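You operate a simulated robot arm through the tools that you are given. There is no shell and no other tool.

You are at the controls of a simulated two-armed robot. One attempt, no reset.

JOB
The union on the flush pipe weeps: tighten it with the blue spanner.
Fine: shut FLUSH and see 0 on its gauge first; spanner back; open FLUSH again, gauge in the green, union seat dry.

The check looks at the end state, three seconds after you hand in, the way a careful person would. Anything else that was tipped, shoved, dropped, spilled or broken makes it a failure.

ROBOT AND FRAMES
Two 7-joint arms with fingered hands on one trunk that stands fixed in place. Base frame: the origin is at the foot of the trunk, x ahead of it, y to its left, z up; the work surface is at about z = 80. Readings come in cm, degrees, newtons and seconds.
The left shoulder is at [5, 17, 131.4], the right one opposite. With the tool pointing down near the work surface each hand reaches from about 10 to 70 cm from the base axis, measured 20 degrees to its own side. Payload 4 kg a hand.
Tool frame (each hand has its own): the origin (TCP) lies between the finger pads and is the grasp point; the fingertips stand 2.6 cm ahead of it; z points along the fingers, y is the line along which they close. Largest opening 13.2 cm; the body of the gripper starts 7.3 cm behind the TCP. The gripper is a hand of 4 fingers: y runs from the thumb to the fingers, the wrist lies at [0, 0, -22.4] in the tool frame.
Orientation is told as [roll, pitch, yaw] about the base's x, y, z axes, in that order, counted from this pose: with the fingers straight down and closing along the base's y, the tool's x points along the base's -x, its y along +y and its z along -z.

CONTROLS
- The arms move only by the tool arm_command. It takes "left_moves", "right_moves" or both (then of equal length, played together; a hand with none holds still); each is a list that holds one entry, the list of rows, each a list of 6 numbers: the shift along the base's x, y, z in cm, then the turn, a rotation vector about the base's x, y, z in degrees. In form: [[[x, y, z, wx, wy, wz], ...]]. A call has 1 to 20 rows; each row is the pose to reach, as a shift and turn from the pose commanded when the call began. Each row takes 0.2 s and may step no farther than 5 cm and 8.6 degrees from the row before; otherwise, the whole call is refused. Where a pose cannot be reached the arm comes as near as it can. A force on the tool above 40 N (or 10 N above the force at the start of the call, whichever is more), or a blocked arm, ends the call early, and 0.2 s more pass. In this call time passes only in rows, and 0.2 s behind the last. It gives the time, the measured TCP pose, the force on the tool (base axes), the opening and the grip force at its end, in the units of the frame above (readings bear some noise), with the torque about the TCP (base axes, N m) and any sound that the robot's microphone picked up.
- Cameras (640 x 400 px; columns grow to the right, rows downward): "scene" is now at [11.36, -4.7, 148.21]; the picture's right is [-0.53, -0.85, 0.00], its down [-0.54, 0.34, -0.77] and it looks along [0.65, -0.41, -0.64] (base axes); focal length 342 px, centre (320, 200). "left" rides on the left gripper at [-7.3, 0.6, -9.4] in its tool frame; the picture's right is [-0.08, -1.00, 0.00], its down [0.78, -0.06, -0.62] and it looks along [0.61, -0.05, 0.79] (tool axes); focal length 230 px, centre (320, 200). "right" rides on the right gripper at [7.3, 0.6, -9.4] in its tool frame; the picture's right is [-0.08, 1.00, 0.00], its down [-0.79, -0.06, -0.62] and it looks along [-0.61, -0.05, 0.79] (tool axes); focal length 230 px, centre (320, 200). There is no depth. A picture from a camera that has moved, and an enlarged one, comes with that camera's place and axes in the base frame and with its lens.
- camera(camera): a new picture of that camera. It takes no simulated time.
- lift_body(by): slides the trunk up (or, below 0, down) by that many cm; the arms and the scene camera ride with it, the base frame stays. It gives what a move gives, with no picture.
- set_fingers(finger1, finger2, finger3, thumb_bend, hand): sets how far each is bent, from 0 (flat) to 1 (curled in); at 0.3 the hand is open as for a grip, at 0.7 the pads meet at the TCP. One left out holds its place. A second passes; each finger stops where it meets its share of the squeeze, and holds until it gets a number again. It is the only way to open and close the hand. It gives what a move gives, with no picture; readings hold the bend of each and the force on the fingers (four entries, about 0 where the hand has none), thumb and palm.
- aim_head(pan, tilt): turns the head with the scene camera to pan (to the left, within 80 degrees either way) and tilt (down, from -29 to 69), counted from straight ahead of the robot. It gives what a move gives.
- enlarge(camera, box): a new picture of the part [left, top, right, bottom] of that camera's present view, enlarged. It takes no simulated time.
- close_job(): hands the job in; it is judged then, once.

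Nothing tells you positions but the pictures and the camera data. Unless the task says otherwise, let go and move clear before handing in.

The tools are called after ">>>" as a command line: name --argument value ..., lists and objects as JSON in quotes. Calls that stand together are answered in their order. arm_command: Moves the arms, as the interface text tells. Its arguments: {"type":"object","properties":{"left_moves":{"type":"array"},"right_moves":{"type":"array"}},"required":[]} The other tools are called the same way: lift_body (by) slides the trunk up or down; set_fingers (finger1, finger2, finger3, thumb_bend, hand) moves the fingers one by one; aim_head (pan, tilt) turns the head that bears the scene camera; camera (camera) takes a picture; enlarge (camera, box) takes an enlarged picture of a part of a camera's view; close_job () hands the job in.

At the start:

```text
t: 0.0
left_tool_pos: [52.19, 0.78, 119.66]
left_ee_rot: [-0.1, -0.1, 0.0]
left_wrist_force: [0.3, -0.8, 0.3]
left_torque: [-0.03, -0.01, 0.01]
left_grip_width: 13.19
left_grip_force: 0.1
left_shape: jaw
left_bend: [0.3, 0.3, 0.3, 0.3]
left_finger forces: [0.0, 0.0, 0.1, 0.1, 0.0, 0.1]
right_tool_pos: [38.71, -38.25, 123.78]
right_ee_rot: [0.1, 0.0, 0.1]
right_wrist_force: [0.5, -0.3, 0.1]
right_torque: [0.0, 0.02, -0.01]
right_grip_width: 13.19
right_grip_force: 0.1
right_shape: jaw
right_bend: [0.3, 0.3, 0.3, 0.3]
right_finger forces: [0.1, 0.1, 0.0, 0.1, 0.0, 0.1]
trunk travel left (down, up): [-32.5, 2.6]
head pan, tilt: [-31.8, 39.8]
```

scene: 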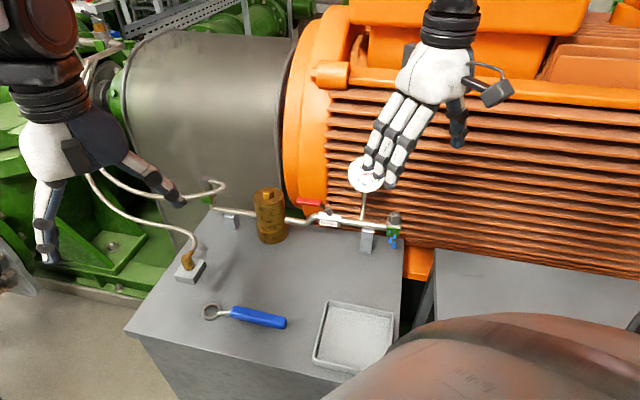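
right: 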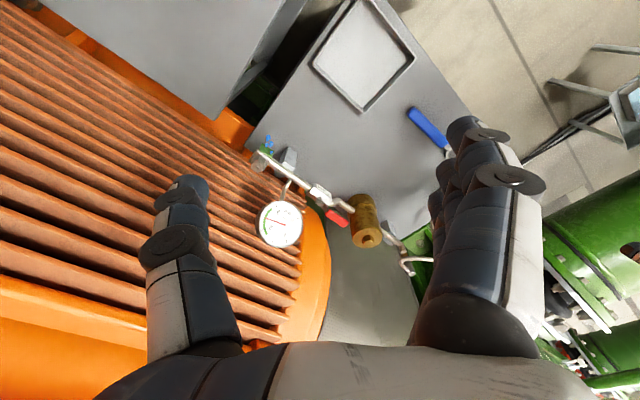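
left: 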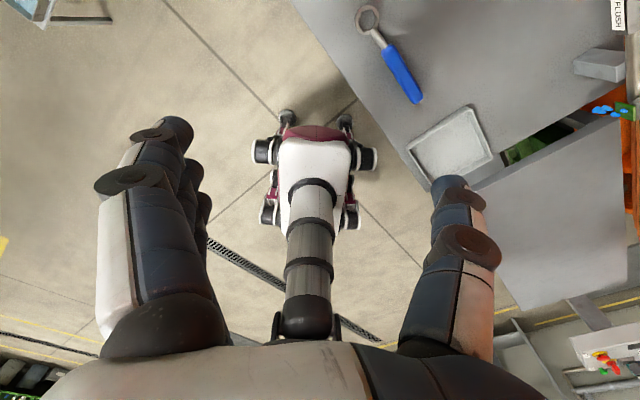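

I see a bench with a blue-handled spanner, a tray, and a pipe with a red-handled valve, a gauge and a brass cylinder. I'll look closer before moving anything.

>>> enlarge --camera "scene" --box '[160, 150, 420, 310]'

>>> enlarge --camera "scene" --box '[290, 150, 420, 260]'

>>> enlarge --camera "right" --box '[230, 100, 470, 290]'

>>> enlarge --camera "scene" --box '[170, 270, 310, 350]'

```text
2.46 times, centred on (290, 230) of scene
camera zoom: at [11.36, -4.7, 148.21], right [-0.53, -0.85, 0.0], down [-0.54, 0.34, -0.77], along [0.65, -0.41, -0.64], focal length 842 px, centre (394, 126)
```

zoom: 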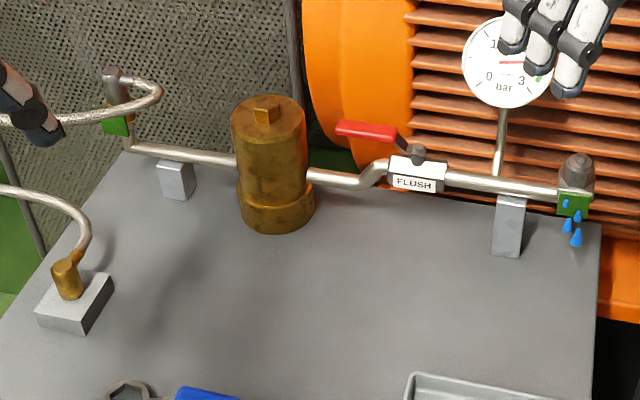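

```text
3.64 times, centred on (355, 205) of scene
camera zoom: at [11.36, -4.7, 148.21], right [-0.53, -0.85, 0.0], down [-0.54, 0.34, -0.77], along [0.65, -0.41, -0.64], focal length 1244 px, centre (193, 182)
```

zoom: 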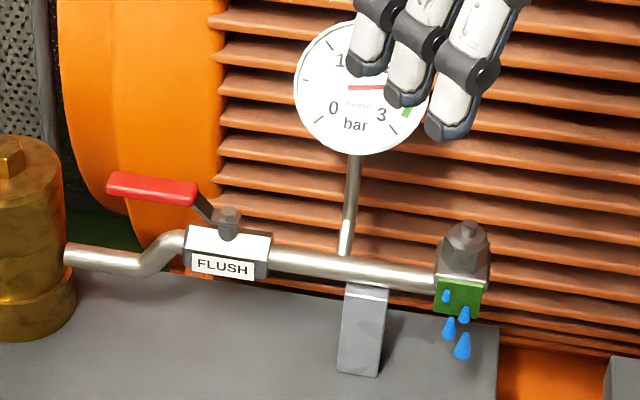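

```text
2.11 times, centred on (350, 195) of right
camera zoom: at [31.33, -37.48, 133.2], right [0.08, 1.0, 0.0], down [0.79, -0.06, 0.62], along [0.61, -0.05, -0.79], focal length 484 px, centre (257, 210)
```

zoom: 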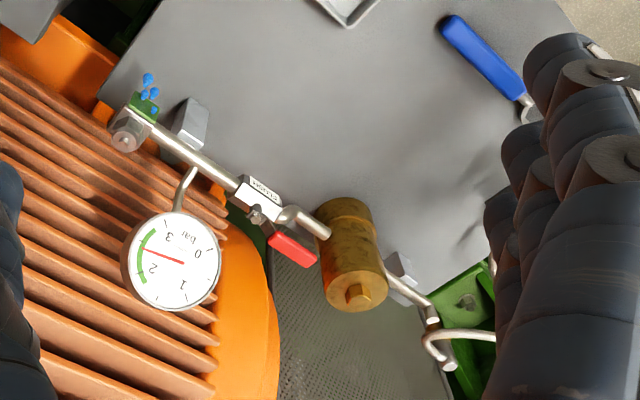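

```text
4.57 times, centred on (240, 310) of scene
camera zoom: at [11.36, -4.7, 148.21], right [-0.53, -0.85, 0.0], down [-0.54, 0.34, -0.77], along [0.65, -0.41, -0.64], focal length 1563 px, centre (686, -303)
```

zoom: 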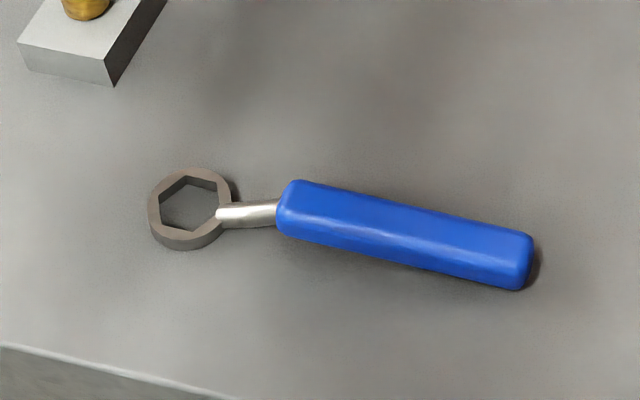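

The valve's red lever lies along the pipe, so I take it as open with the gauge near 2.3 bar. The union nut sits above a dripping green seat at roughly (53.7, -52, 91). Next I'll zoom in tighter on each part.

>>> enlarge --camera "scene" --box '[360, 195, 424, 259]'

>>> enlarge --camera "scene" --box '[290, 180, 370, 240]'

>>> enlarge --camera "right" --box '[240, 130, 340, 190]'

>>> enlarge --camera "right" --box '[300, 170, 400, 250]'

>>> enlarge --camera "right" --box '[250, 190, 320, 260]'

```text
6.25 times, centred on (392, 227) of scene
camera zoom: at [11.36, -4.7, 148.21], right [-0.53, -0.85, 0.0], down [-0.54, 0.34, -0.77], along [0.65, -0.41, -0.64], focal length 2137 px, centre (-130, 31)
```

zoom: 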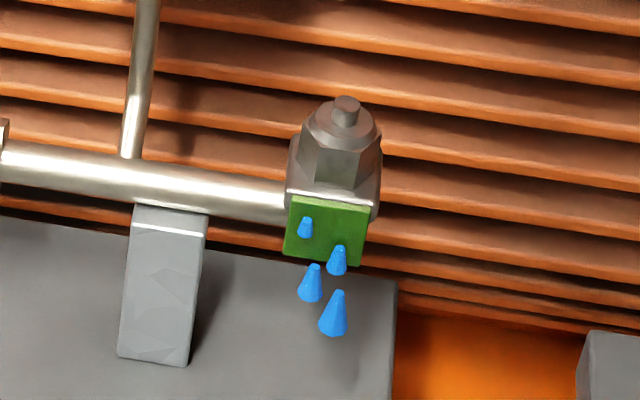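

```text
6.67 times, centred on (330, 210) of scene
camera zoom: at [11.36, -4.7, 148.21], right [-0.53, -0.85, 0.0], down [-0.54, 0.34, -0.77], along [0.65, -0.41, -0.64], focal length 2280 px, centre (253, 133)
```

zoom: 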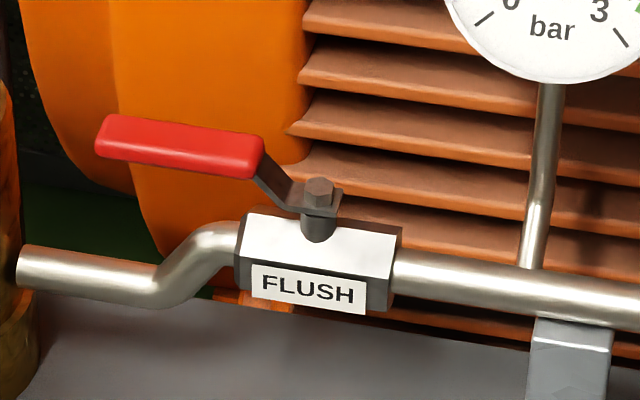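

```text
6.40 times, centred on (290, 160) of right
camera zoom: at [31.33, -37.48, 133.2], right [0.08, 1.0, 0.0], down [0.79, -0.06, 0.62], along [0.61, -0.05, -0.79], focal length 1472 px, centre (512, 456)
```

zoom: 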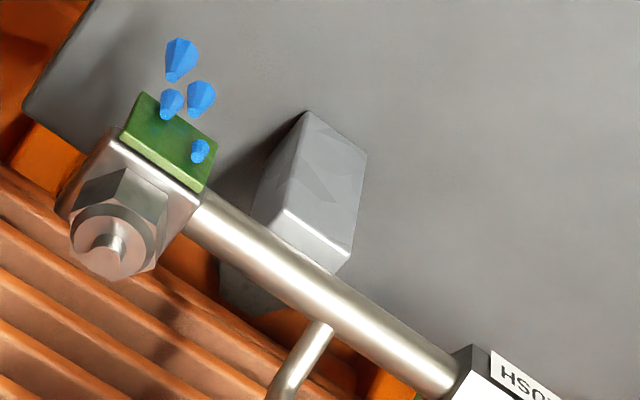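

```text
5.00 times, centred on (350, 210) of right
camera zoom: at [31.33, -37.48, 133.2], right [0.08, 1.0, 0.0], down [0.79, -0.06, 0.62], along [0.61, -0.05, -0.79], focal length 1150 px, centre (170, 150)
```

zoom: 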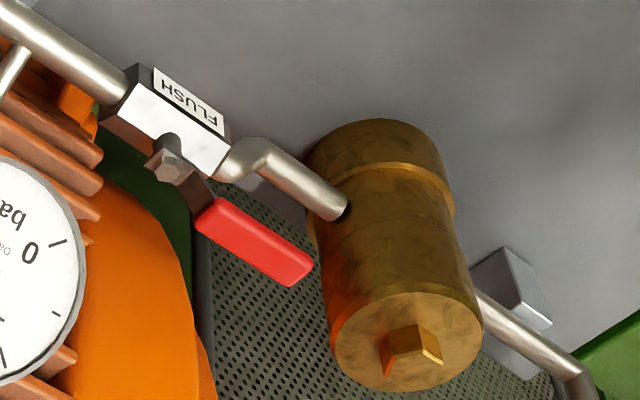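

```text
5.71 times, centred on (285, 225) of right
camera zoom: at [31.33, -37.48, 133.2], right [0.08, 1.0, 0.0], down [0.79, -0.06, 0.62], along [0.61, -0.05, -0.79], focal length 1315 px, centre (520, 57)
```

zoom: 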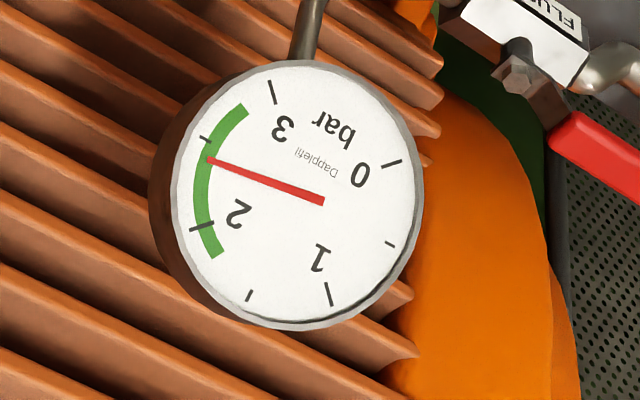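

The gauge reads about 2.4 bar. By triangulation the valve stem is near (64.2, -40.4, 92), the lever end near (69.9, -34.4, 93.5), the gauge near (59, -46.6, 103.6) and the nut near (53.6, -52, 92). I'll move the right hand aside and turn it to look along the pipe, which also clears the gauge for the head camera.

>>> arm_command --right_moves '[[[0.5, -3, 0, 0, 0, 8], [1, -6, 0, 0, 0, 16], [2, -9, 0, 0, 0, 24], [3, -12, -1, 0, 0, 32], [4, -15, -2, 0, 0, 40], [5, -17, -3, 0, 0, 48]]]'

>>> camera --camera "right"

>>> camera --camera "scene"

```text
t: 1.4
left_tool_pos: [52.33, 0.77, 119.6]
left_ee_rot: [0.0, 0.0, 0.0]
left_wrist_force: [-0.4, 0.3, 0.3]
left_torque: [-0.03, 0.06, -0.01]
left_grip_width: 13.17
left_grip_force: 0.0
left_shape: jaw
left_bend: [0.3, 0.3, 0.3, 0.3]
left_finger forces: [0.1, 0.0, 0.0, 0.1, 0.0, 0.0]
right_tool_pos: [43.6, -55.17, 120.55]
right_ee_rot: [0.1, 0.0, 48.0]
right_wrist_force: [0.8, 0.1, 0.0]
right_torque: [-0.01, 0.05, -0.01]
right_grip_width: 13.17
right_grip_force: 0.2
right_shape: jaw
right_bend: [0.3, 0.3, 0.3, 0.3]
right_finger forces: [0.0, 0.0, 0.0, 0.1, 0.1, 0.1]
trunk travel left (down, up): [-32.5, 2.6]
head pan, tilt: [-31.8, 39.8]
```

```text
taken
camera right: at [38.26, -60.1, 129.94], right [-0.69, 0.72, 0.0], down [0.57, 0.54, 0.62], along [0.45, 0.43, -0.79], focal length 230 px, centre (320, 200)
```

right: 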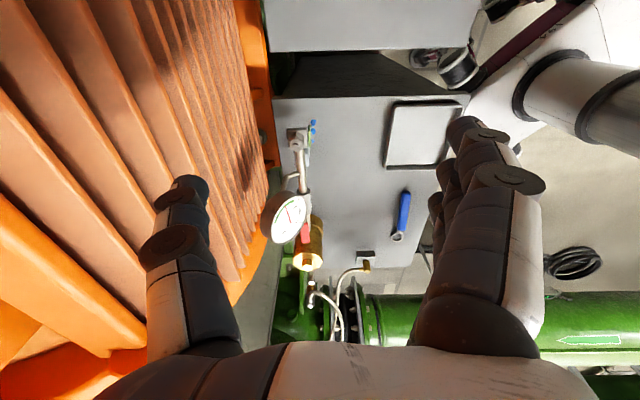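

```text
taken
camera scene: at [11.41, -4.74, 148.2], right [-0.53, -0.85, 0.0], down [-0.54, 0.34, -0.77], along [0.65, -0.4, -0.64], focal length 342 px, centre (320, 200)
```

scene: 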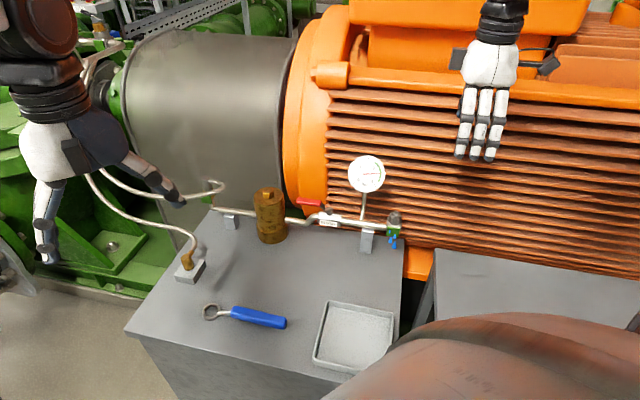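

From the pipe's end I can see the motor beside it. I'll zoom in to judge the clearance around the lever and the nut.

>>> enlarge --camera "right" --box '[240, 110, 400, 280]'

>>> enlarge --camera "right" --box '[270, 110, 340, 180]'

>>> enlarge --camera "scene" --box '[330, 145, 400, 205]'

>>> enlarge --camera "scene" --box '[360, 195, 424, 259]'

```text
2.35 times, centred on (320, 195) of right
camera zoom: at [38.26, -60.1, 129.94], right [-0.69, 0.72, 0.0], down [0.57, 0.54, 0.62], along [0.45, 0.43, -0.79], focal length 541 px, centre (320, 212)
```

zoom: 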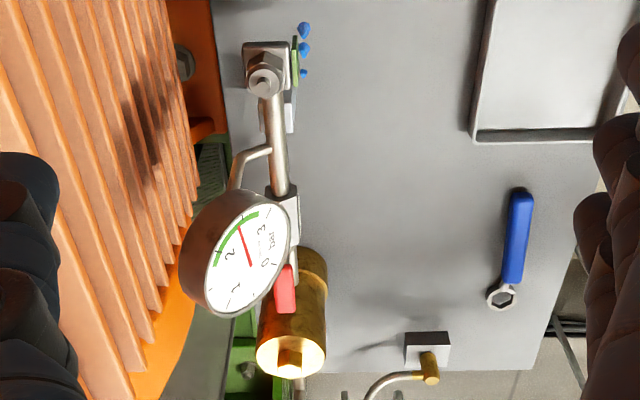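

```text
5.71 times, centred on (305, 145) of right
camera zoom: at [38.26, -60.1, 129.94], right [-0.69, 0.72, 0.0], down [0.57, 0.54, 0.62], along [0.45, 0.43, -0.79], focal length 1315 px, centre (406, 514)
```

zoom: 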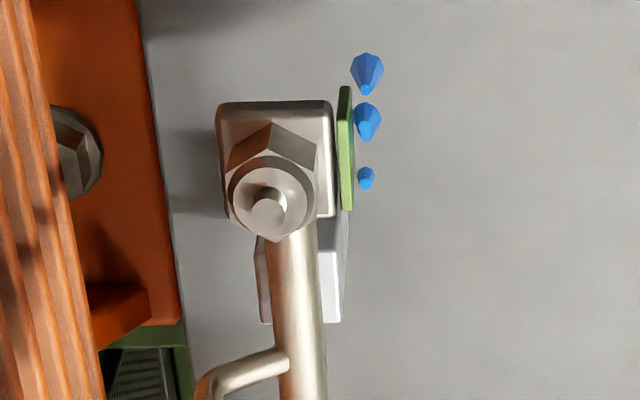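

```text
6.67 times, centred on (365, 175) of scene
camera zoom: at [11.41, -4.74, 148.2], right [-0.53, -0.85, 0.0], down [-0.54, 0.34, -0.77], along [0.65, -0.4, -0.64], focal length 2280 px, centre (20, 367)
```

zoom: 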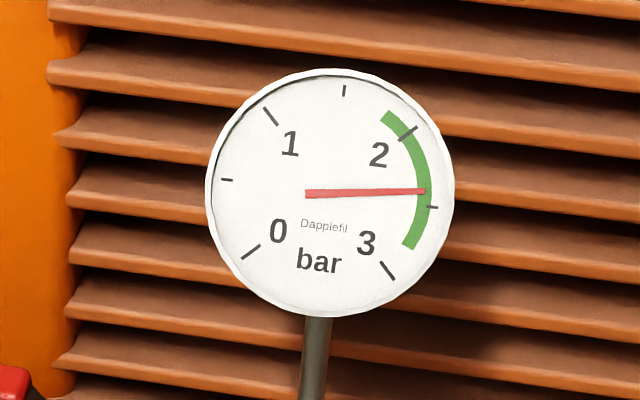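

```text
6.25 times, centred on (392, 227) of scene
camera zoom: at [11.41, -4.74, 148.2], right [-0.53, -0.85, 0.0], down [-0.54, 0.34, -0.77], along [0.65, -0.4, -0.64], focal length 2137 px, centre (-130, 31)
```

zoom: 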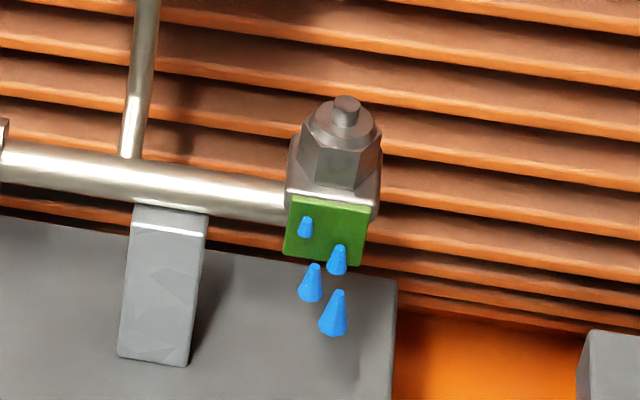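

>>> enlarge --camera "right" --box '[220, 140, 320, 260]'

>>> enlarge --camera "right" --box '[230, 20, 290, 200]'

>>> enlarge --camera "scene" --box '[290, 140, 470, 290]'

```text
3.33 times, centred on (270, 200) of right
camera zoom: at [38.26, -60.1, 129.94], right [-0.69, 0.72, 0.0], down [0.57, 0.54, 0.62], along [0.45, 0.43, -0.79], focal length 767 px, centre (487, 200)
```

zoom: 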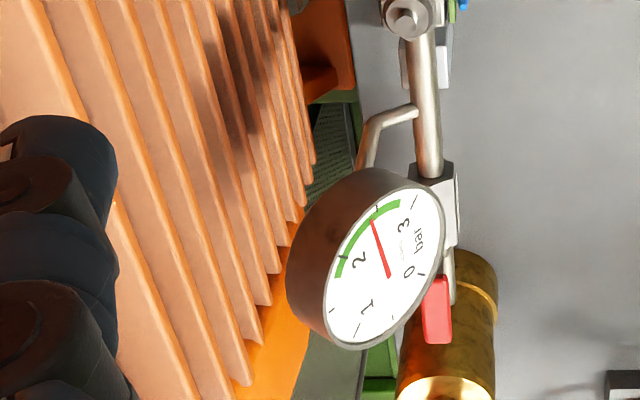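

```text
2.22 times, centred on (260, 110) of right
camera zoom: at [38.26, -60.1, 129.94], right [-0.69, 0.72, 0.0], down [0.57, 0.54, 0.62], along [0.45, 0.43, -0.79], focal length 511 px, centre (453, 400)
```

zoom: 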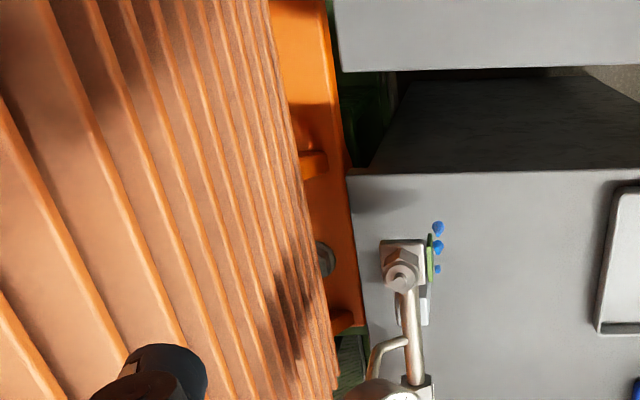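

```text
2.67 times, centred on (380, 215) of scene
camera zoom: at [11.41, -4.74, 148.2], right [-0.53, -0.85, 0.0], down [-0.54, 0.34, -0.77], along [0.65, -0.4, -0.64], focal length 912 px, centre (160, 160)
```

zoom: 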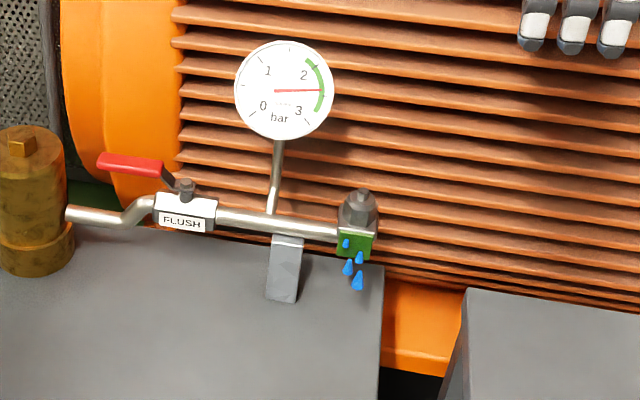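

The motor fins sit about 10 cm behind the pipe line, so the lever has room to swing either way. I'll set the right hand's fingers to a narrow gap while it is in free air and see what shape that gives.

>>> set_fingers --hand "right" --finger1 0.52 --finger2 0.52 --finger3 0.52 --thumb_bend 0.52

>>> camera --camera "right"

>>> enlarge --camera "scene" --box '[430, 60, 570, 170]'

```text
t: 2.4
left_tool_pos: [52.2, 0.69, 119.74]
left_ee_rot: [0.0, 0.0, 0.0]
left_wrist_force: [-0.5, 0.9, 0.0]
left_torque: [0.0, -0.01, -0.03]
left_grip_width: 13.17
left_grip_force: 0.1
left_shape: jaw
left_bend: [0.3, 0.3, 0.3, 0.3]
left_finger forces: [0.0, 0.1, 0.1, 0.0, 0.1, 0.0]
right_tool_pos: [43.51, -54.95, 120.63]
right_ee_rot: [0.0, 0.0, 48.0]
right_wrist_force: [0.3, 0.4, 0.0]
right_torque: [-0.02, 0.02, 0.0]
right_grip_width: 6.51
right_grip_force: 0.0
right_shape: fingers
right_bend: [0.52, 0.52, 0.52, 0.52]
right_finger forces: [0.1, 0.0, 0.0, 0.0, 0.0, 0.0]
trunk travel left (down, up): [-32.5, 2.6]
head pan, tilt: [-31.8, 39.8]
```

```text
taken
camera right: at [38.2, -60.01, 130.01], right [-0.69, 0.72, 0.0], down [0.57, 0.54, 0.62], along [0.45, 0.42, -0.79], focal length 230 px, centre (320, 200)
```

right: 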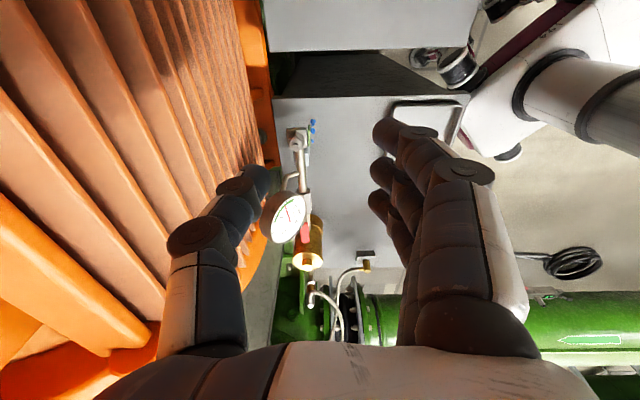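

```text
3.64 times, centred on (500, 115) of scene
camera zoom: at [11.35, -4.7, 148.21], right [-0.53, -0.85, 0.0], down [-0.54, 0.34, -0.77], along [0.65, -0.41, -0.64], focal length 1244 px, centre (-334, 509)
```

zoom: 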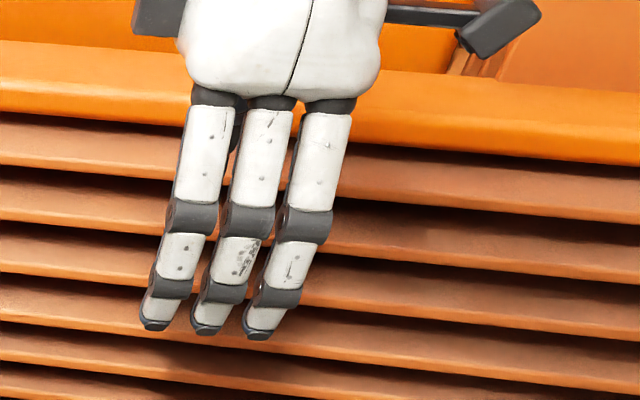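

Each finger is about 2 cm wide at 2.4 cm spacing, and the gap is now 6.5 cm. The lever is near the edge of reach, so I'll lower the trunk 12 cm to bring the shoulder level with the wrist; both hands stay well above the bench.

>>> lift_body --by -12

>>> camera --camera "scene"

```text
t: 3.9
left_tool_pos: [53.04, 2.06, 108.73]
left_ee_rot: [-3.5, 0.6, 2.5]
left_wrist_force: [-0.3, 0.8, -1.1]
left_torque: [0.0, 0.0, -0.05]
left_grip_width: 13.19
left_grip_force: 0.0
left_shape: jaw
left_bend: [0.3, 0.3, 0.3, 0.3]
left_finger forces: [0.0, 0.0, 0.0, 0.0, 0.0, 0.1]
right_tool_pos: [43.64, -55.03, 109.06]
right_ee_rot: [-0.2, -0.1, 47.9]
right_wrist_force: [-0.2, -0.3, 0.8]
right_torque: [0.01, -0.01, 0.0]
right_grip_width: 6.48
right_grip_force: 0.2
right_shape: fingers
right_bend: [0.52, 0.52, 0.52, 0.52]
right_finger forces: [0.1, 0.0, 0.0, 0.0, 0.0, 0.0]
trunk travel left (down, up): [-20.5, 14.6]
head pan, tilt: [-31.8, 39.8]
```

```text
taken
camera scene: at [14.53, -4.65, 136.05], right [-0.53, -0.85, 0.0], down [-0.54, 0.34, -0.77], along [0.65, -0.41, -0.64], focal length 342 px, centre (320, 200)
```

scene: 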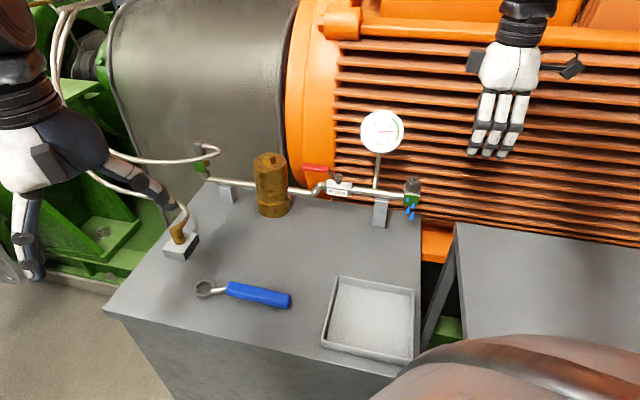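

The left hand ended up slightly rotated and close to the hoses, so I'll check it before going on.

>>> camera --camera "left"

>>> enlarge --camera "scene" --box '[0, 60, 240, 290]'

>>> enlarge --camera "scene" --box '[300, 100, 440, 240]'

```text
taken
camera left: at [60.39, 3.52, 118.0], right [0.12, -0.99, 0.06], down [-0.78, -0.06, 0.63], along [-0.62, -0.12, -0.78], focal length 230 px, centre (320, 200)
```

left: 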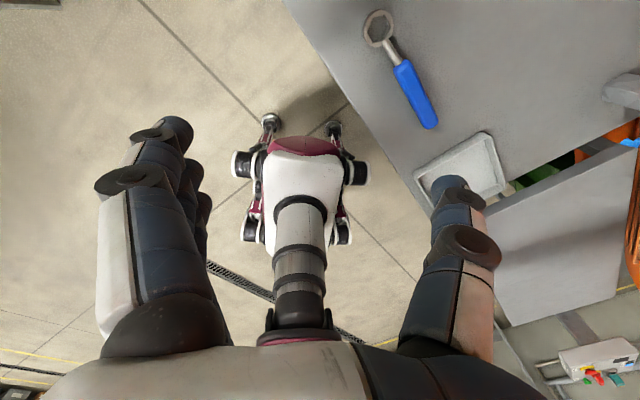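

```text
1.74 times, centred on (120, 175) of scene
camera zoom: at [14.53, -4.65, 136.05], right [-0.53, -0.85, 0.0], down [-0.54, 0.34, -0.77], along [0.65, -0.41, -0.64], focal length 595 px, centre (668, 244)
```

zoom: 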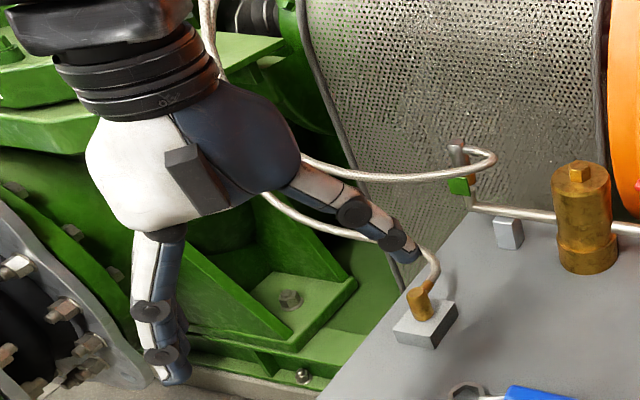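

```text
2.86 times, centred on (370, 170) of scene
camera zoom: at [14.53, -4.65, 136.05], right [-0.53, -0.85, 0.0], down [-0.54, 0.34, -0.77], along [0.65, -0.41, -0.64], focal length 977 px, centre (177, 286)
```

zoom: 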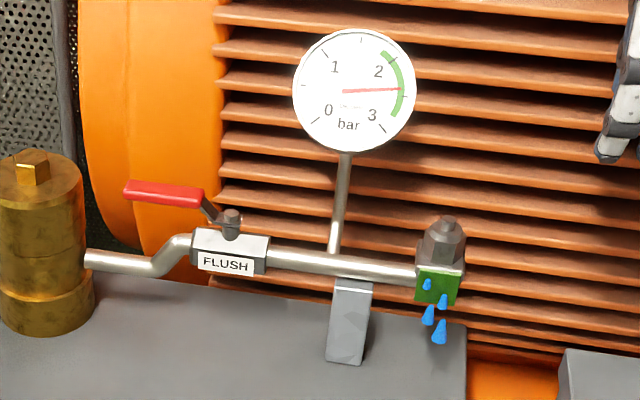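

The left hand isn't touching anything, but I'll draw it back and up for safety. At the same time the right hand goes high over the gauge to a point above the lever.

>>> arm_command --right_moves '[[[0, 3, 3, 0, 0, 0], [1, 7, 5, 0, 0, 0], [2.5, 11.5, 5, 0, 0, 0], [5, 15.5, 5, 0, 0, 0], [9, 17.5, 5, 0, 0, 0], [13, 18.5, 5, 0, 0, 0], [17, 19, 5, 0, 0, 0], [21, 19, 5, 0, 0, 0], [24.4, 18.7, 4, 0, 0, 0]]]' --left_moves '[[[0, 0, 2, 0, 0, 0], [-1, 1, 4, 0, 0, 0], [-3, 2, 6, 0, 0, 0], [-5, 4, 8, 0, 0, 0], [-7, 6, 9, 0, 0, 0], [-9, 8, 9, 0, 0, 0], [-11, 9, 9, 0, 0, 0], [-13, 10, 9, 0, 0, 0], [-14, 11, 9, 0, 0, 0]]]'

>>> camera --camera "scene"

>>> camera --camera "right"

```text
t: 5.9
left_tool_pos: [38.47, 11.75, 116.55]
left_ee_rot: [0.0, 0.1, 0.1]
left_wrist_force: [0.2, 0.9, -0.5]
left_torque: [0.02, 0.0, -0.02]
left_grip_width: 13.18
left_grip_force: 0.0
left_shape: jaw
left_bend: [0.3, 0.3, 0.3, 0.3]
left_finger forces: [0.1, 0.0, 0.0, 0.0, 0.0, 0.0]
right_tool_pos: [68.29, -36.45, 112.71]
right_ee_rot: [0.2, 0.1, 47.9]
right_wrist_force: [-0.4, -0.4, -0.6]
right_torque: [0.02, 0.02, 0.0]
right_grip_width: 6.47
right_grip_force: 0.1
right_shape: fingers
right_bend: [0.52, 0.52, 0.52, 0.52]
right_finger forces: [0.1, 0.1, 0.1, 0.0, 0.0, 0.0]
trunk travel left (down, up): [-20.5, 14.6]
head pan, tilt: [-31.8, 39.8]
```

```text
taken
camera scene: at [14.79, -4.65, 135.98], right [-0.53, -0.85, 0.0], down [-0.55, 0.34, -0.77], along [0.65, -0.41, -0.64], focal length 342 px, centre (320, 200)
```

scene: 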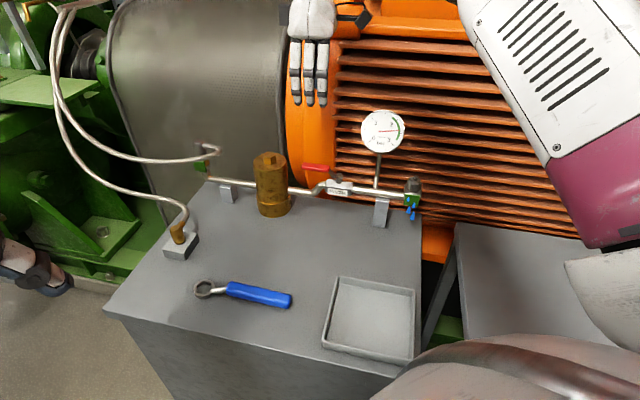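

```text
taken
camera right: at [62.97, -41.39, 122.15], right [-0.69, 0.72, 0.0], down [0.57, 0.54, 0.61], along [0.44, 0.42, -0.79], focal length 230 px, centre (320, 200)
```

right: 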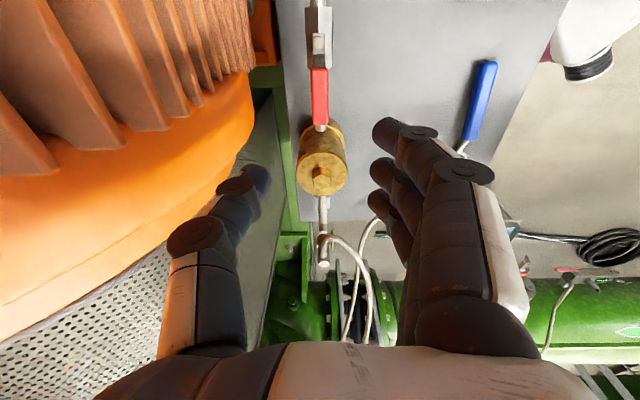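

The right hand is above the lever with a clear view down on it. I'll zoom in to pin its position before lowering.

>>> enlarge --camera "right" --box '[260, 0, 400, 150]'

>>> enlarge --camera "scene" --box '[240, 0, 420, 210]'

```text
2.67 times, centred on (330, 75) of right
camera zoom: at [62.97, -41.39, 122.15], right [-0.69, 0.72, 0.0], down [0.57, 0.54, 0.61], along [0.44, 0.42, -0.79], focal length 614 px, centre (293, 533)
```

zoom: 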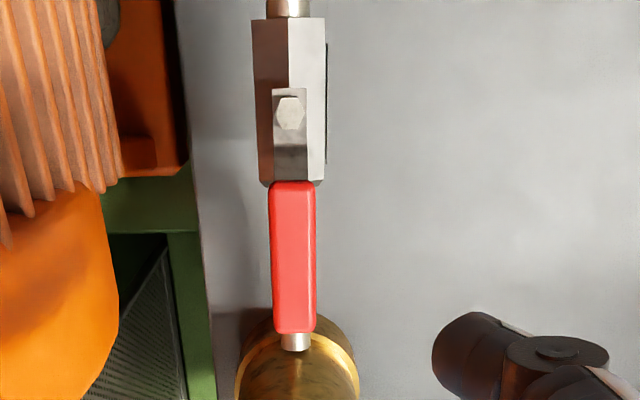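

```text
1.90 times, centred on (330, 105) of scene
camera zoom: at [14.79, -4.65, 135.98], right [-0.53, -0.85, 0.0], down [-0.55, 0.34, -0.77], along [0.65, -0.41, -0.64], focal length 651 px, centre (301, 381)
```

zoom: 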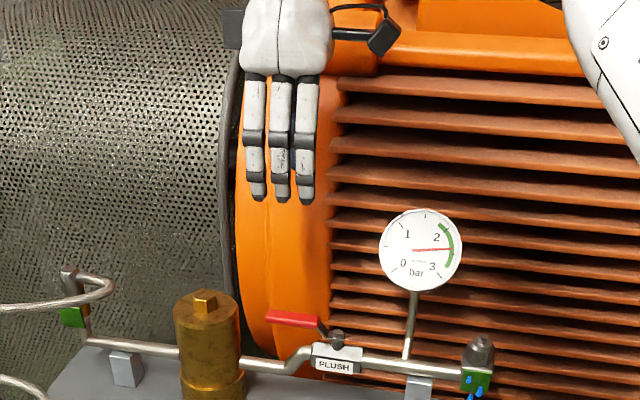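

The lever handle centre is at about (68.1, -36.5), right under the tool. I'll lower the fingers to straddle it with the tips just below handle level.

>>> arm_command --right_moves '[[[0, 0, -4.5, 0, 0, 0], [0, 0, -9, 0, 0, 0], [0, 0, -13, 0, 0, 0], [0, 0, -15.5, 0, 0, 0], [0, 0, -17, 0, 0, 0], [0, 0, -18.2, 0, 0, 0]]]'

>>> camera --camera "right"

>>> enlarge --camera "scene" --box '[250, 80, 430, 210]'

```text
t: 7.3
left_tool_pos: [38.36, 11.7, 116.64]
left_ee_rot: [0.0, 0.0, -0.1]
left_wrist_force: [0.2, -0.1, -0.2]
left_torque: [0.01, 0.04, 0.04]
left_grip_width: 13.18
left_grip_force: 0.0
left_shape: jaw
left_bend: [0.3, 0.3, 0.3, 0.3]
left_finger forces: [0.0, 0.1, 0.0, 0.0, 0.0, 0.0]
right_tool_pos: [68.05, -36.47, 94.71]
right_ee_rot: [0.1, -0.1, 47.9]
right_wrist_force: [-0.7, 0.1, 0.1]
right_torque: [0.01, -0.01, 0.01]
right_grip_width: 6.46
right_grip_force: 0.1
right_shape: fingers
right_bend: [0.52, 0.52, 0.52, 0.52]
right_finger forces: [0.0, 0.0, 0.0, 0.1, 0.0, 0.0]
trunk travel left (down, up): [-20.5, 14.6]
head pan, tilt: [-31.8, 39.8]
```

```text
taken
camera right: at [62.81, -41.35, 103.97], right [-0.69, 0.72, 0.0], down [0.57, 0.54, 0.62], along [0.45, 0.43, -0.79], focal length 230 px, centre (320, 200)
```

right: 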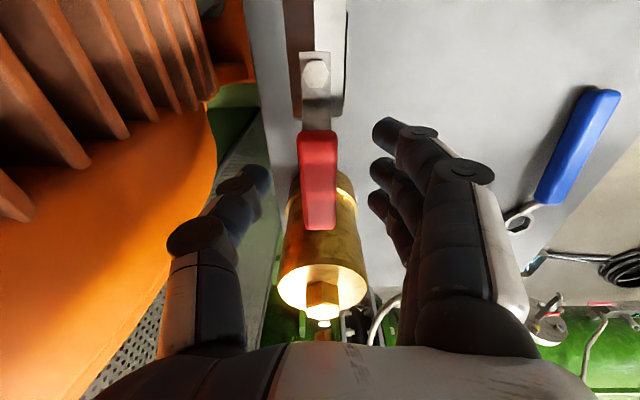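

```text
3.08 times, centred on (340, 145) of scene
camera zoom: at [14.63, -4.71, 136.02], right [-0.53, -0.85, 0.0], down [-0.54, 0.34, -0.77], along [0.65, -0.4, -0.64], focal length 1052 px, centre (258, 369)
```

zoom: 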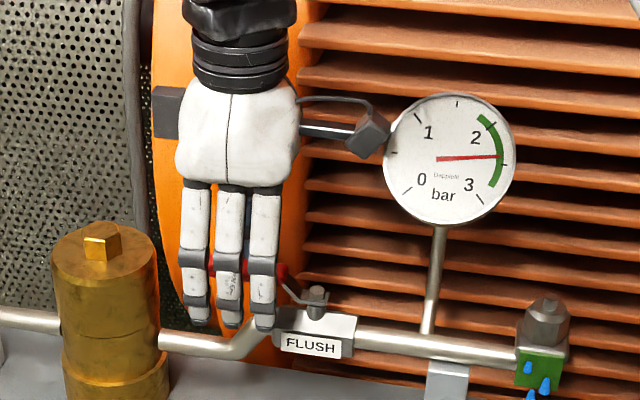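

The fingers straddle the red handle without touching, but the hand camera is close to the gauge, so I'll only rotate about the valve stem. First I'll narrow the gap around the handle.

>>> set_fingers --hand "right" --finger1 0.61 --finger2 0.61 --finger3 0.61 --thumb_bend 0.61

>>> camera --camera "right"

>>> enlarge --camera "scene" --box '[280, 110, 400, 200]'

```text
t: 8.3
left_tool_pos: [38.15, 11.69, 116.74]
left_ee_rot: [-0.1, 0.0, -0.1]
left_wrist_force: [0.4, -0.2, -0.8]
left_torque: [0.02, 0.02, -0.01]
left_grip_width: 13.22
left_grip_force: 0.1
left_shape: jaw
left_bend: [0.3, 0.3, 0.3, 0.3]
left_finger forces: [0.0, 0.1, 0.0, 0.0, 0.0, 0.0]
right_tool_pos: [68.13, -36.42, 94.64]
right_ee_rot: [0.0, 0.0, 48.0]
right_wrist_force: [-0.4, 0.1, -0.8]
right_torque: [0.0, -0.04, -0.02]
right_grip_width: 3.69
right_grip_force: 0.1
right_shape: fingers
right_bend: [0.61, 0.61, 0.61, 0.61]
right_finger forces: [0.0, 0.0, 0.1, 0.1, 0.1, 0.0]
trunk travel left (down, up): [-20.5, 14.6]
head pan, tilt: [-31.8, 39.8]
```

```text
taken
camera right: at [62.8, -41.35, 104.0], right [-0.69, 0.72, 0.0], down [0.57, 0.54, 0.62], along [0.45, 0.42, -0.79], focal length 230 px, centre (320, 200)
```

right: 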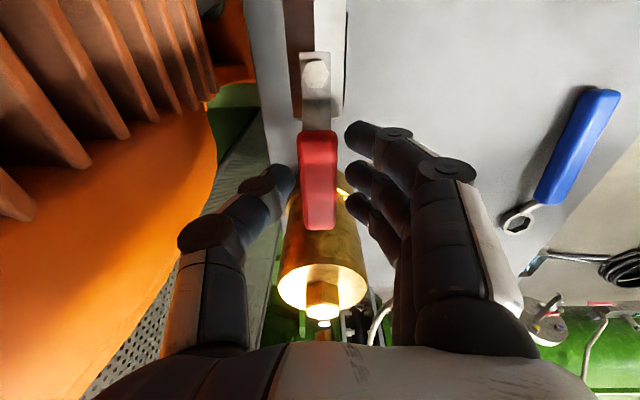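

```text
4.44 times, centred on (340, 155) of scene
camera zoom: at [14.61, -4.69, 136.02], right [-0.53, -0.85, 0.0], down [-0.54, 0.34, -0.77], along [0.65, -0.41, -0.64], focal length 1520 px, centre (231, 400)
```

zoom: 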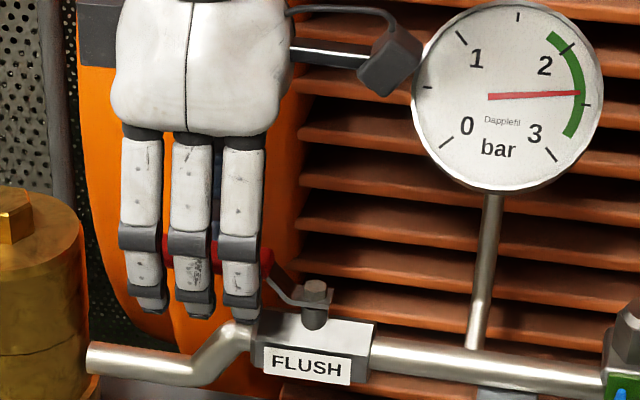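

The fingertips are close to the valve body, so I'll shift 1 cm out along the lever and up 0.4 cm. Then I'll nudge it clockwise as seen from above to feel whether it turns that way.

>>> arm_command --right_moves '[[[0.67, 0.74, 0.4, 0, 0, 0], [0.96, 0.41, 0.4, 0, 0, -4], [1.26, 0.08, 0.4, 0, 0, -8], [1.52, -0.28, 0.4, 0, 0, -12]]]'

>>> camera --camera "right"

>>> enlarge --camera "scene" --box '[280, 110, 400, 200]'

```text
t: 9.3
left_tool_pos: [38.2, 11.71, 116.69]
left_ee_rot: [0.0, 0.0, 0.0]
left_wrist_force: [-0.7, 0.0, -1.0]
left_torque: [0.0, -0.02, 0.03]
left_grip_width: 13.2
left_grip_force: 0.1
left_shape: jaw
left_bend: [0.3, 0.3, 0.3, 0.3]
left_finger forces: [0.0, 0.0, 0.1, 0.1, 0.0, 0.0]
right_tool_pos: [69.46, -36.57, 95.15]
right_ee_rot: [0.2, 0.0, 36.0]
right_wrist_force: [-4.8, 4.6, -0.1]
right_torque: [0.04, 0.09, 0.06]
right_grip_width: 3.78
right_grip_force: 3.5
right_shape: fingers
right_bend: [0.6, 0.59, 0.58, 0.61]
right_finger forces: [1.1, 2.5, 2.6, 0.0, 0.1, 0.0]
trunk travel left (down, up): [-20.5, 14.6]
head pan, tilt: [-31.8, 39.8]
```

```text
taken
camera right: at [63.27, -40.31, 104.4], right [-0.52, 0.85, 0.0], down [0.67, 0.41, 0.62], along [0.52, 0.32, -0.79], focal length 230 px, centre (320, 200)
```

right: 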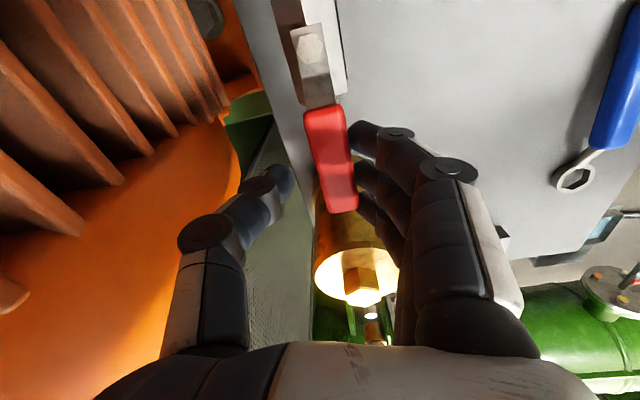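

```text
4.44 times, centred on (340, 155) of scene
camera zoom: at [14.56, -4.65, 136.03], right [-0.53, -0.85, 0.0], down [-0.54, 0.34, -0.77], along [0.65, -0.41, -0.64], focal length 1520 px, centre (231, 400)
```

zoom: 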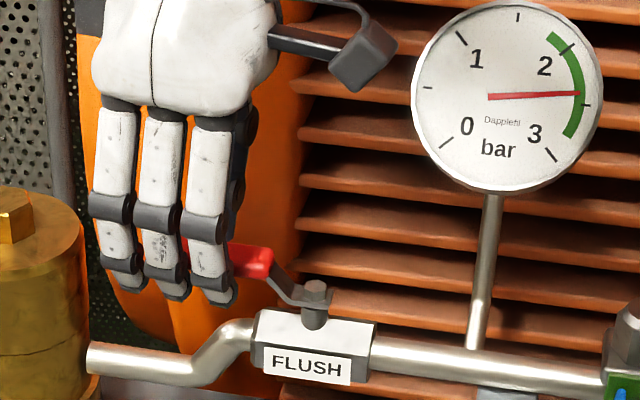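

I feel about 6.6 N and the lever hasn't visibly moved. I'll back off and try counter-clockwise with the thumb, to compare.

>>> arm_command --right_moves '[[[-0.55, 0.7, 0, 0, 0, 8], [-1.18, 1.31, 0, 0, 0, 16], [-1.55, 1.58, 0, 0, 0, 20], [-1.9, 1.83, 0, 0, 0, 24]]]'

>>> camera --camera "right"

>>> enlarge --camera "scene" --box '[280, 110, 400, 200]'

```text
t: 10.3
left_tool_pos: [38.18, 11.72, 116.66]
left_ee_rot: [0.0, 0.0, 0.0]
left_wrist_force: [0.2, 0.4, 0.0]
left_torque: [-0.01, 0.03, -0.01]
left_grip_width: 13.21
left_grip_force: 0.0
left_shape: jaw
left_bend: [0.3, 0.3, 0.3, 0.3]
left_finger forces: [0.0, 0.1, 0.1, 0.0, 0.0, 0.0]
right_tool_pos: [67.73, -34.78, 95.07]
right_ee_rot: [0.1, 0.1, 60.1]
right_wrist_force: [0.3, 0.0, 1.6]
right_torque: [-0.02, 0.0, -0.03]
right_grip_width: 3.77
right_grip_force: 0.5
right_shape: fingers
right_bend: [0.61, 0.61, 0.61, 0.61]
right_finger forces: [0.0, 0.0, 0.0, 0.0, 0.9, 0.0]
trunk travel left (down, up): [-20.5, 14.6]
head pan, tilt: [-31.8, 39.8]
```

```text
taken
camera right: at [63.54, -40.84, 104.42], right [-0.83, 0.56, 0.0], down [0.44, 0.65, 0.62], along [0.35, 0.51, -0.79], focal length 230 px, centre (320, 200)
```

right: 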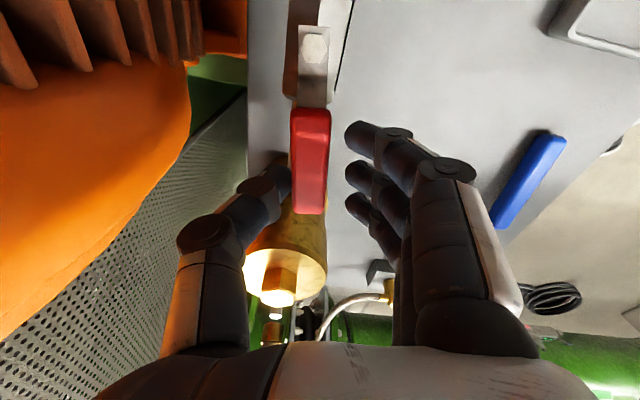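

```text
4.44 times, centred on (340, 155) of scene
camera zoom: at [14.62, -4.71, 136.02], right [-0.53, -0.85, 0.0], down [-0.54, 0.34, -0.77], along [0.65, -0.4, -0.64], focal length 1520 px, centre (231, 400)
```

zoom: 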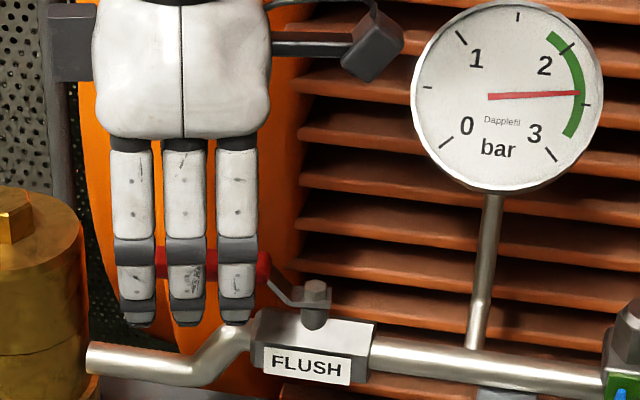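

The push counter-clockwise meets almost no resistance, so that looks like the free direction. I'll carry on swinging around the stem and watch the gauge.

>>> arm_command --right_moves '[[[-0.78, 0.42, 0, 0, 0, 8], [-1.61, 0.72, 0, 0, 0, 16], [-2.48, 0.9, 0, 0, 0, 24], [-3.36, 0.96, 0, 0, 0, 32]]]'

>>> camera --camera "right"

>>> enlarge --camera "scene" --box '[280, 110, 400, 200]'

```text
t: 11.3
left_tool_pos: [38.39, 11.7, 116.78]
left_ee_rot: [0.1, 0.0, -0.1]
left_wrist_force: [0.3, -0.4, -0.2]
left_torque: [-0.03, -0.01, 0.03]
left_grip_width: 13.19
left_grip_force: 0.0
left_shape: jaw
left_bend: [0.3, 0.3, 0.3, 0.3]
left_finger forces: [0.0, 0.0, 0.0, 0.0, 0.0, 0.1]
right_tool_pos: [64.24, -34.02, 95.2]
right_ee_rot: [0.1, 0.0, 92.3]
right_wrist_force: [1.5, 0.2, 0.2]
right_torque: [-0.02, -0.02, 0.04]
right_grip_width: 3.81
right_grip_force: 0.2
right_shape: fingers
right_bend: [0.61, 0.61, 0.61, 0.6]
right_finger forces: [0.0, 0.1, 0.0, 0.0, 1.2, 0.0]
trunk travel left (down, up): [-20.5, 14.6]
head pan, tilt: [-31.8, 39.8]
```

```text
taken
camera right: at [63.92, -41.19, 104.4], right [-1.0, 0.04, 0.0], down [0.03, 0.79, 0.62], along [0.02, 0.62, -0.79], focal length 230 px, centre (320, 200)
```

right: 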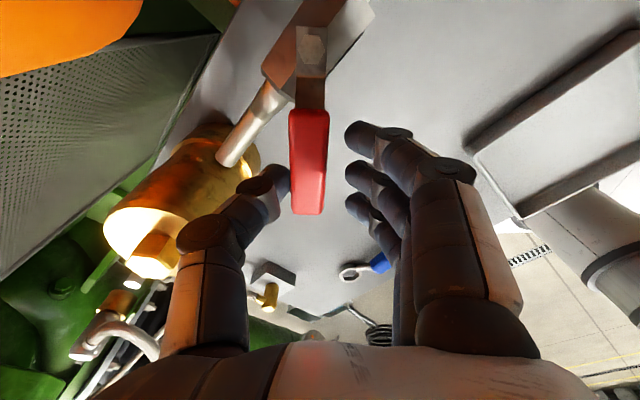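

```text
4.44 times, centred on (340, 155) of scene
camera zoom: at [14.62, -4.7, 136.02], right [-0.53, -0.85, 0.0], down [-0.54, 0.34, -0.77], along [0.65, -0.41, -0.64], focal length 1520 px, centre (231, 400)
```

zoom: 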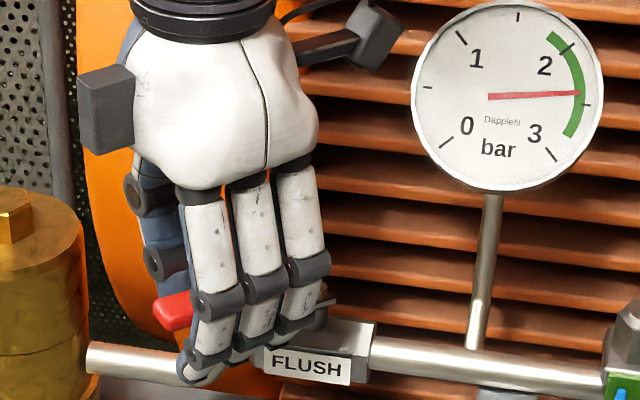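

The lever is following, now about halfway, with only about 1 N of force. I'll keep turning it toward the crosswise position.

>>> arm_command --right_moves '[[[-0.88, -0.06, 0, 0, 0, 8], [-1.75, -0.25, 0, 0, 0, 16], [-2.58, -0.55, 0, 0, 0, 24], [-3.36, -0.97, 0, 0, 0, 32]]]'

>>> camera --camera "right"

>>> enlarge --camera "scene" --box '[280, 110, 400, 200]'

```text
t: 12.3
left_tool_pos: [38.22, 11.67, 116.53]
left_ee_rot: [0.0, 0.0, 0.0]
left_wrist_force: [-0.2, 0.0, -0.2]
left_torque: [0.0, -0.02, 0.0]
left_grip_width: 13.16
left_grip_force: 0.0
left_shape: jaw
left_bend: [0.3, 0.3, 0.3, 0.3]
left_finger forces: [0.0, 0.0, 0.1, 0.0, 0.1, 0.0]
right_tool_pos: [59.43, -33.57, 93.56]
right_ee_rot: [1.9, -3.0, 112.4]
right_wrist_force: [0.1, 0.6, -0.3]
right_torque: [-0.02, 0.03, -0.03]
right_grip_width: 3.72
right_grip_force: 0.0
right_shape: fingers
right_bend: [0.61, 0.61, 0.61, 0.61]
right_finger forces: [0.1, 0.0, 0.1, 0.1, 0.4, 0.0]
right hand out of reach, approached as far as the arm can: row 3, 4
trunk travel left (down, up): [-20.5, 14.6]
head pan, tilt: [-31.8, 39.8]
```

```text
taken
camera right: at [62.06, -40.7, 102.41], right [-0.95, -0.31, 0.04], down [-0.21, 0.73, 0.66], along [-0.23, 0.61, -0.75], focal length 230 px, centre (320, 200)
```

right: 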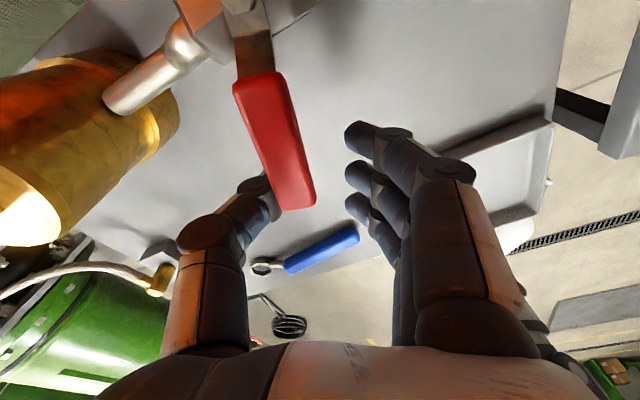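

```text
4.44 times, centred on (340, 155) of scene
camera zoom: at [14.65, -4.77, 136.01], right [-0.53, -0.85, 0.0], down [-0.54, 0.34, -0.77], along [0.65, -0.4, -0.64], focal length 1520 px, centre (231, 400)
```

zoom: 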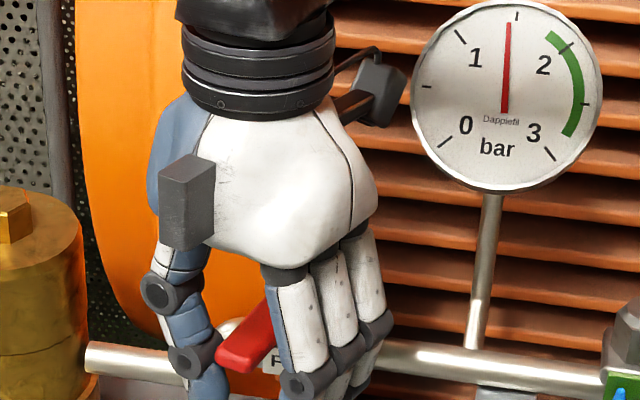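

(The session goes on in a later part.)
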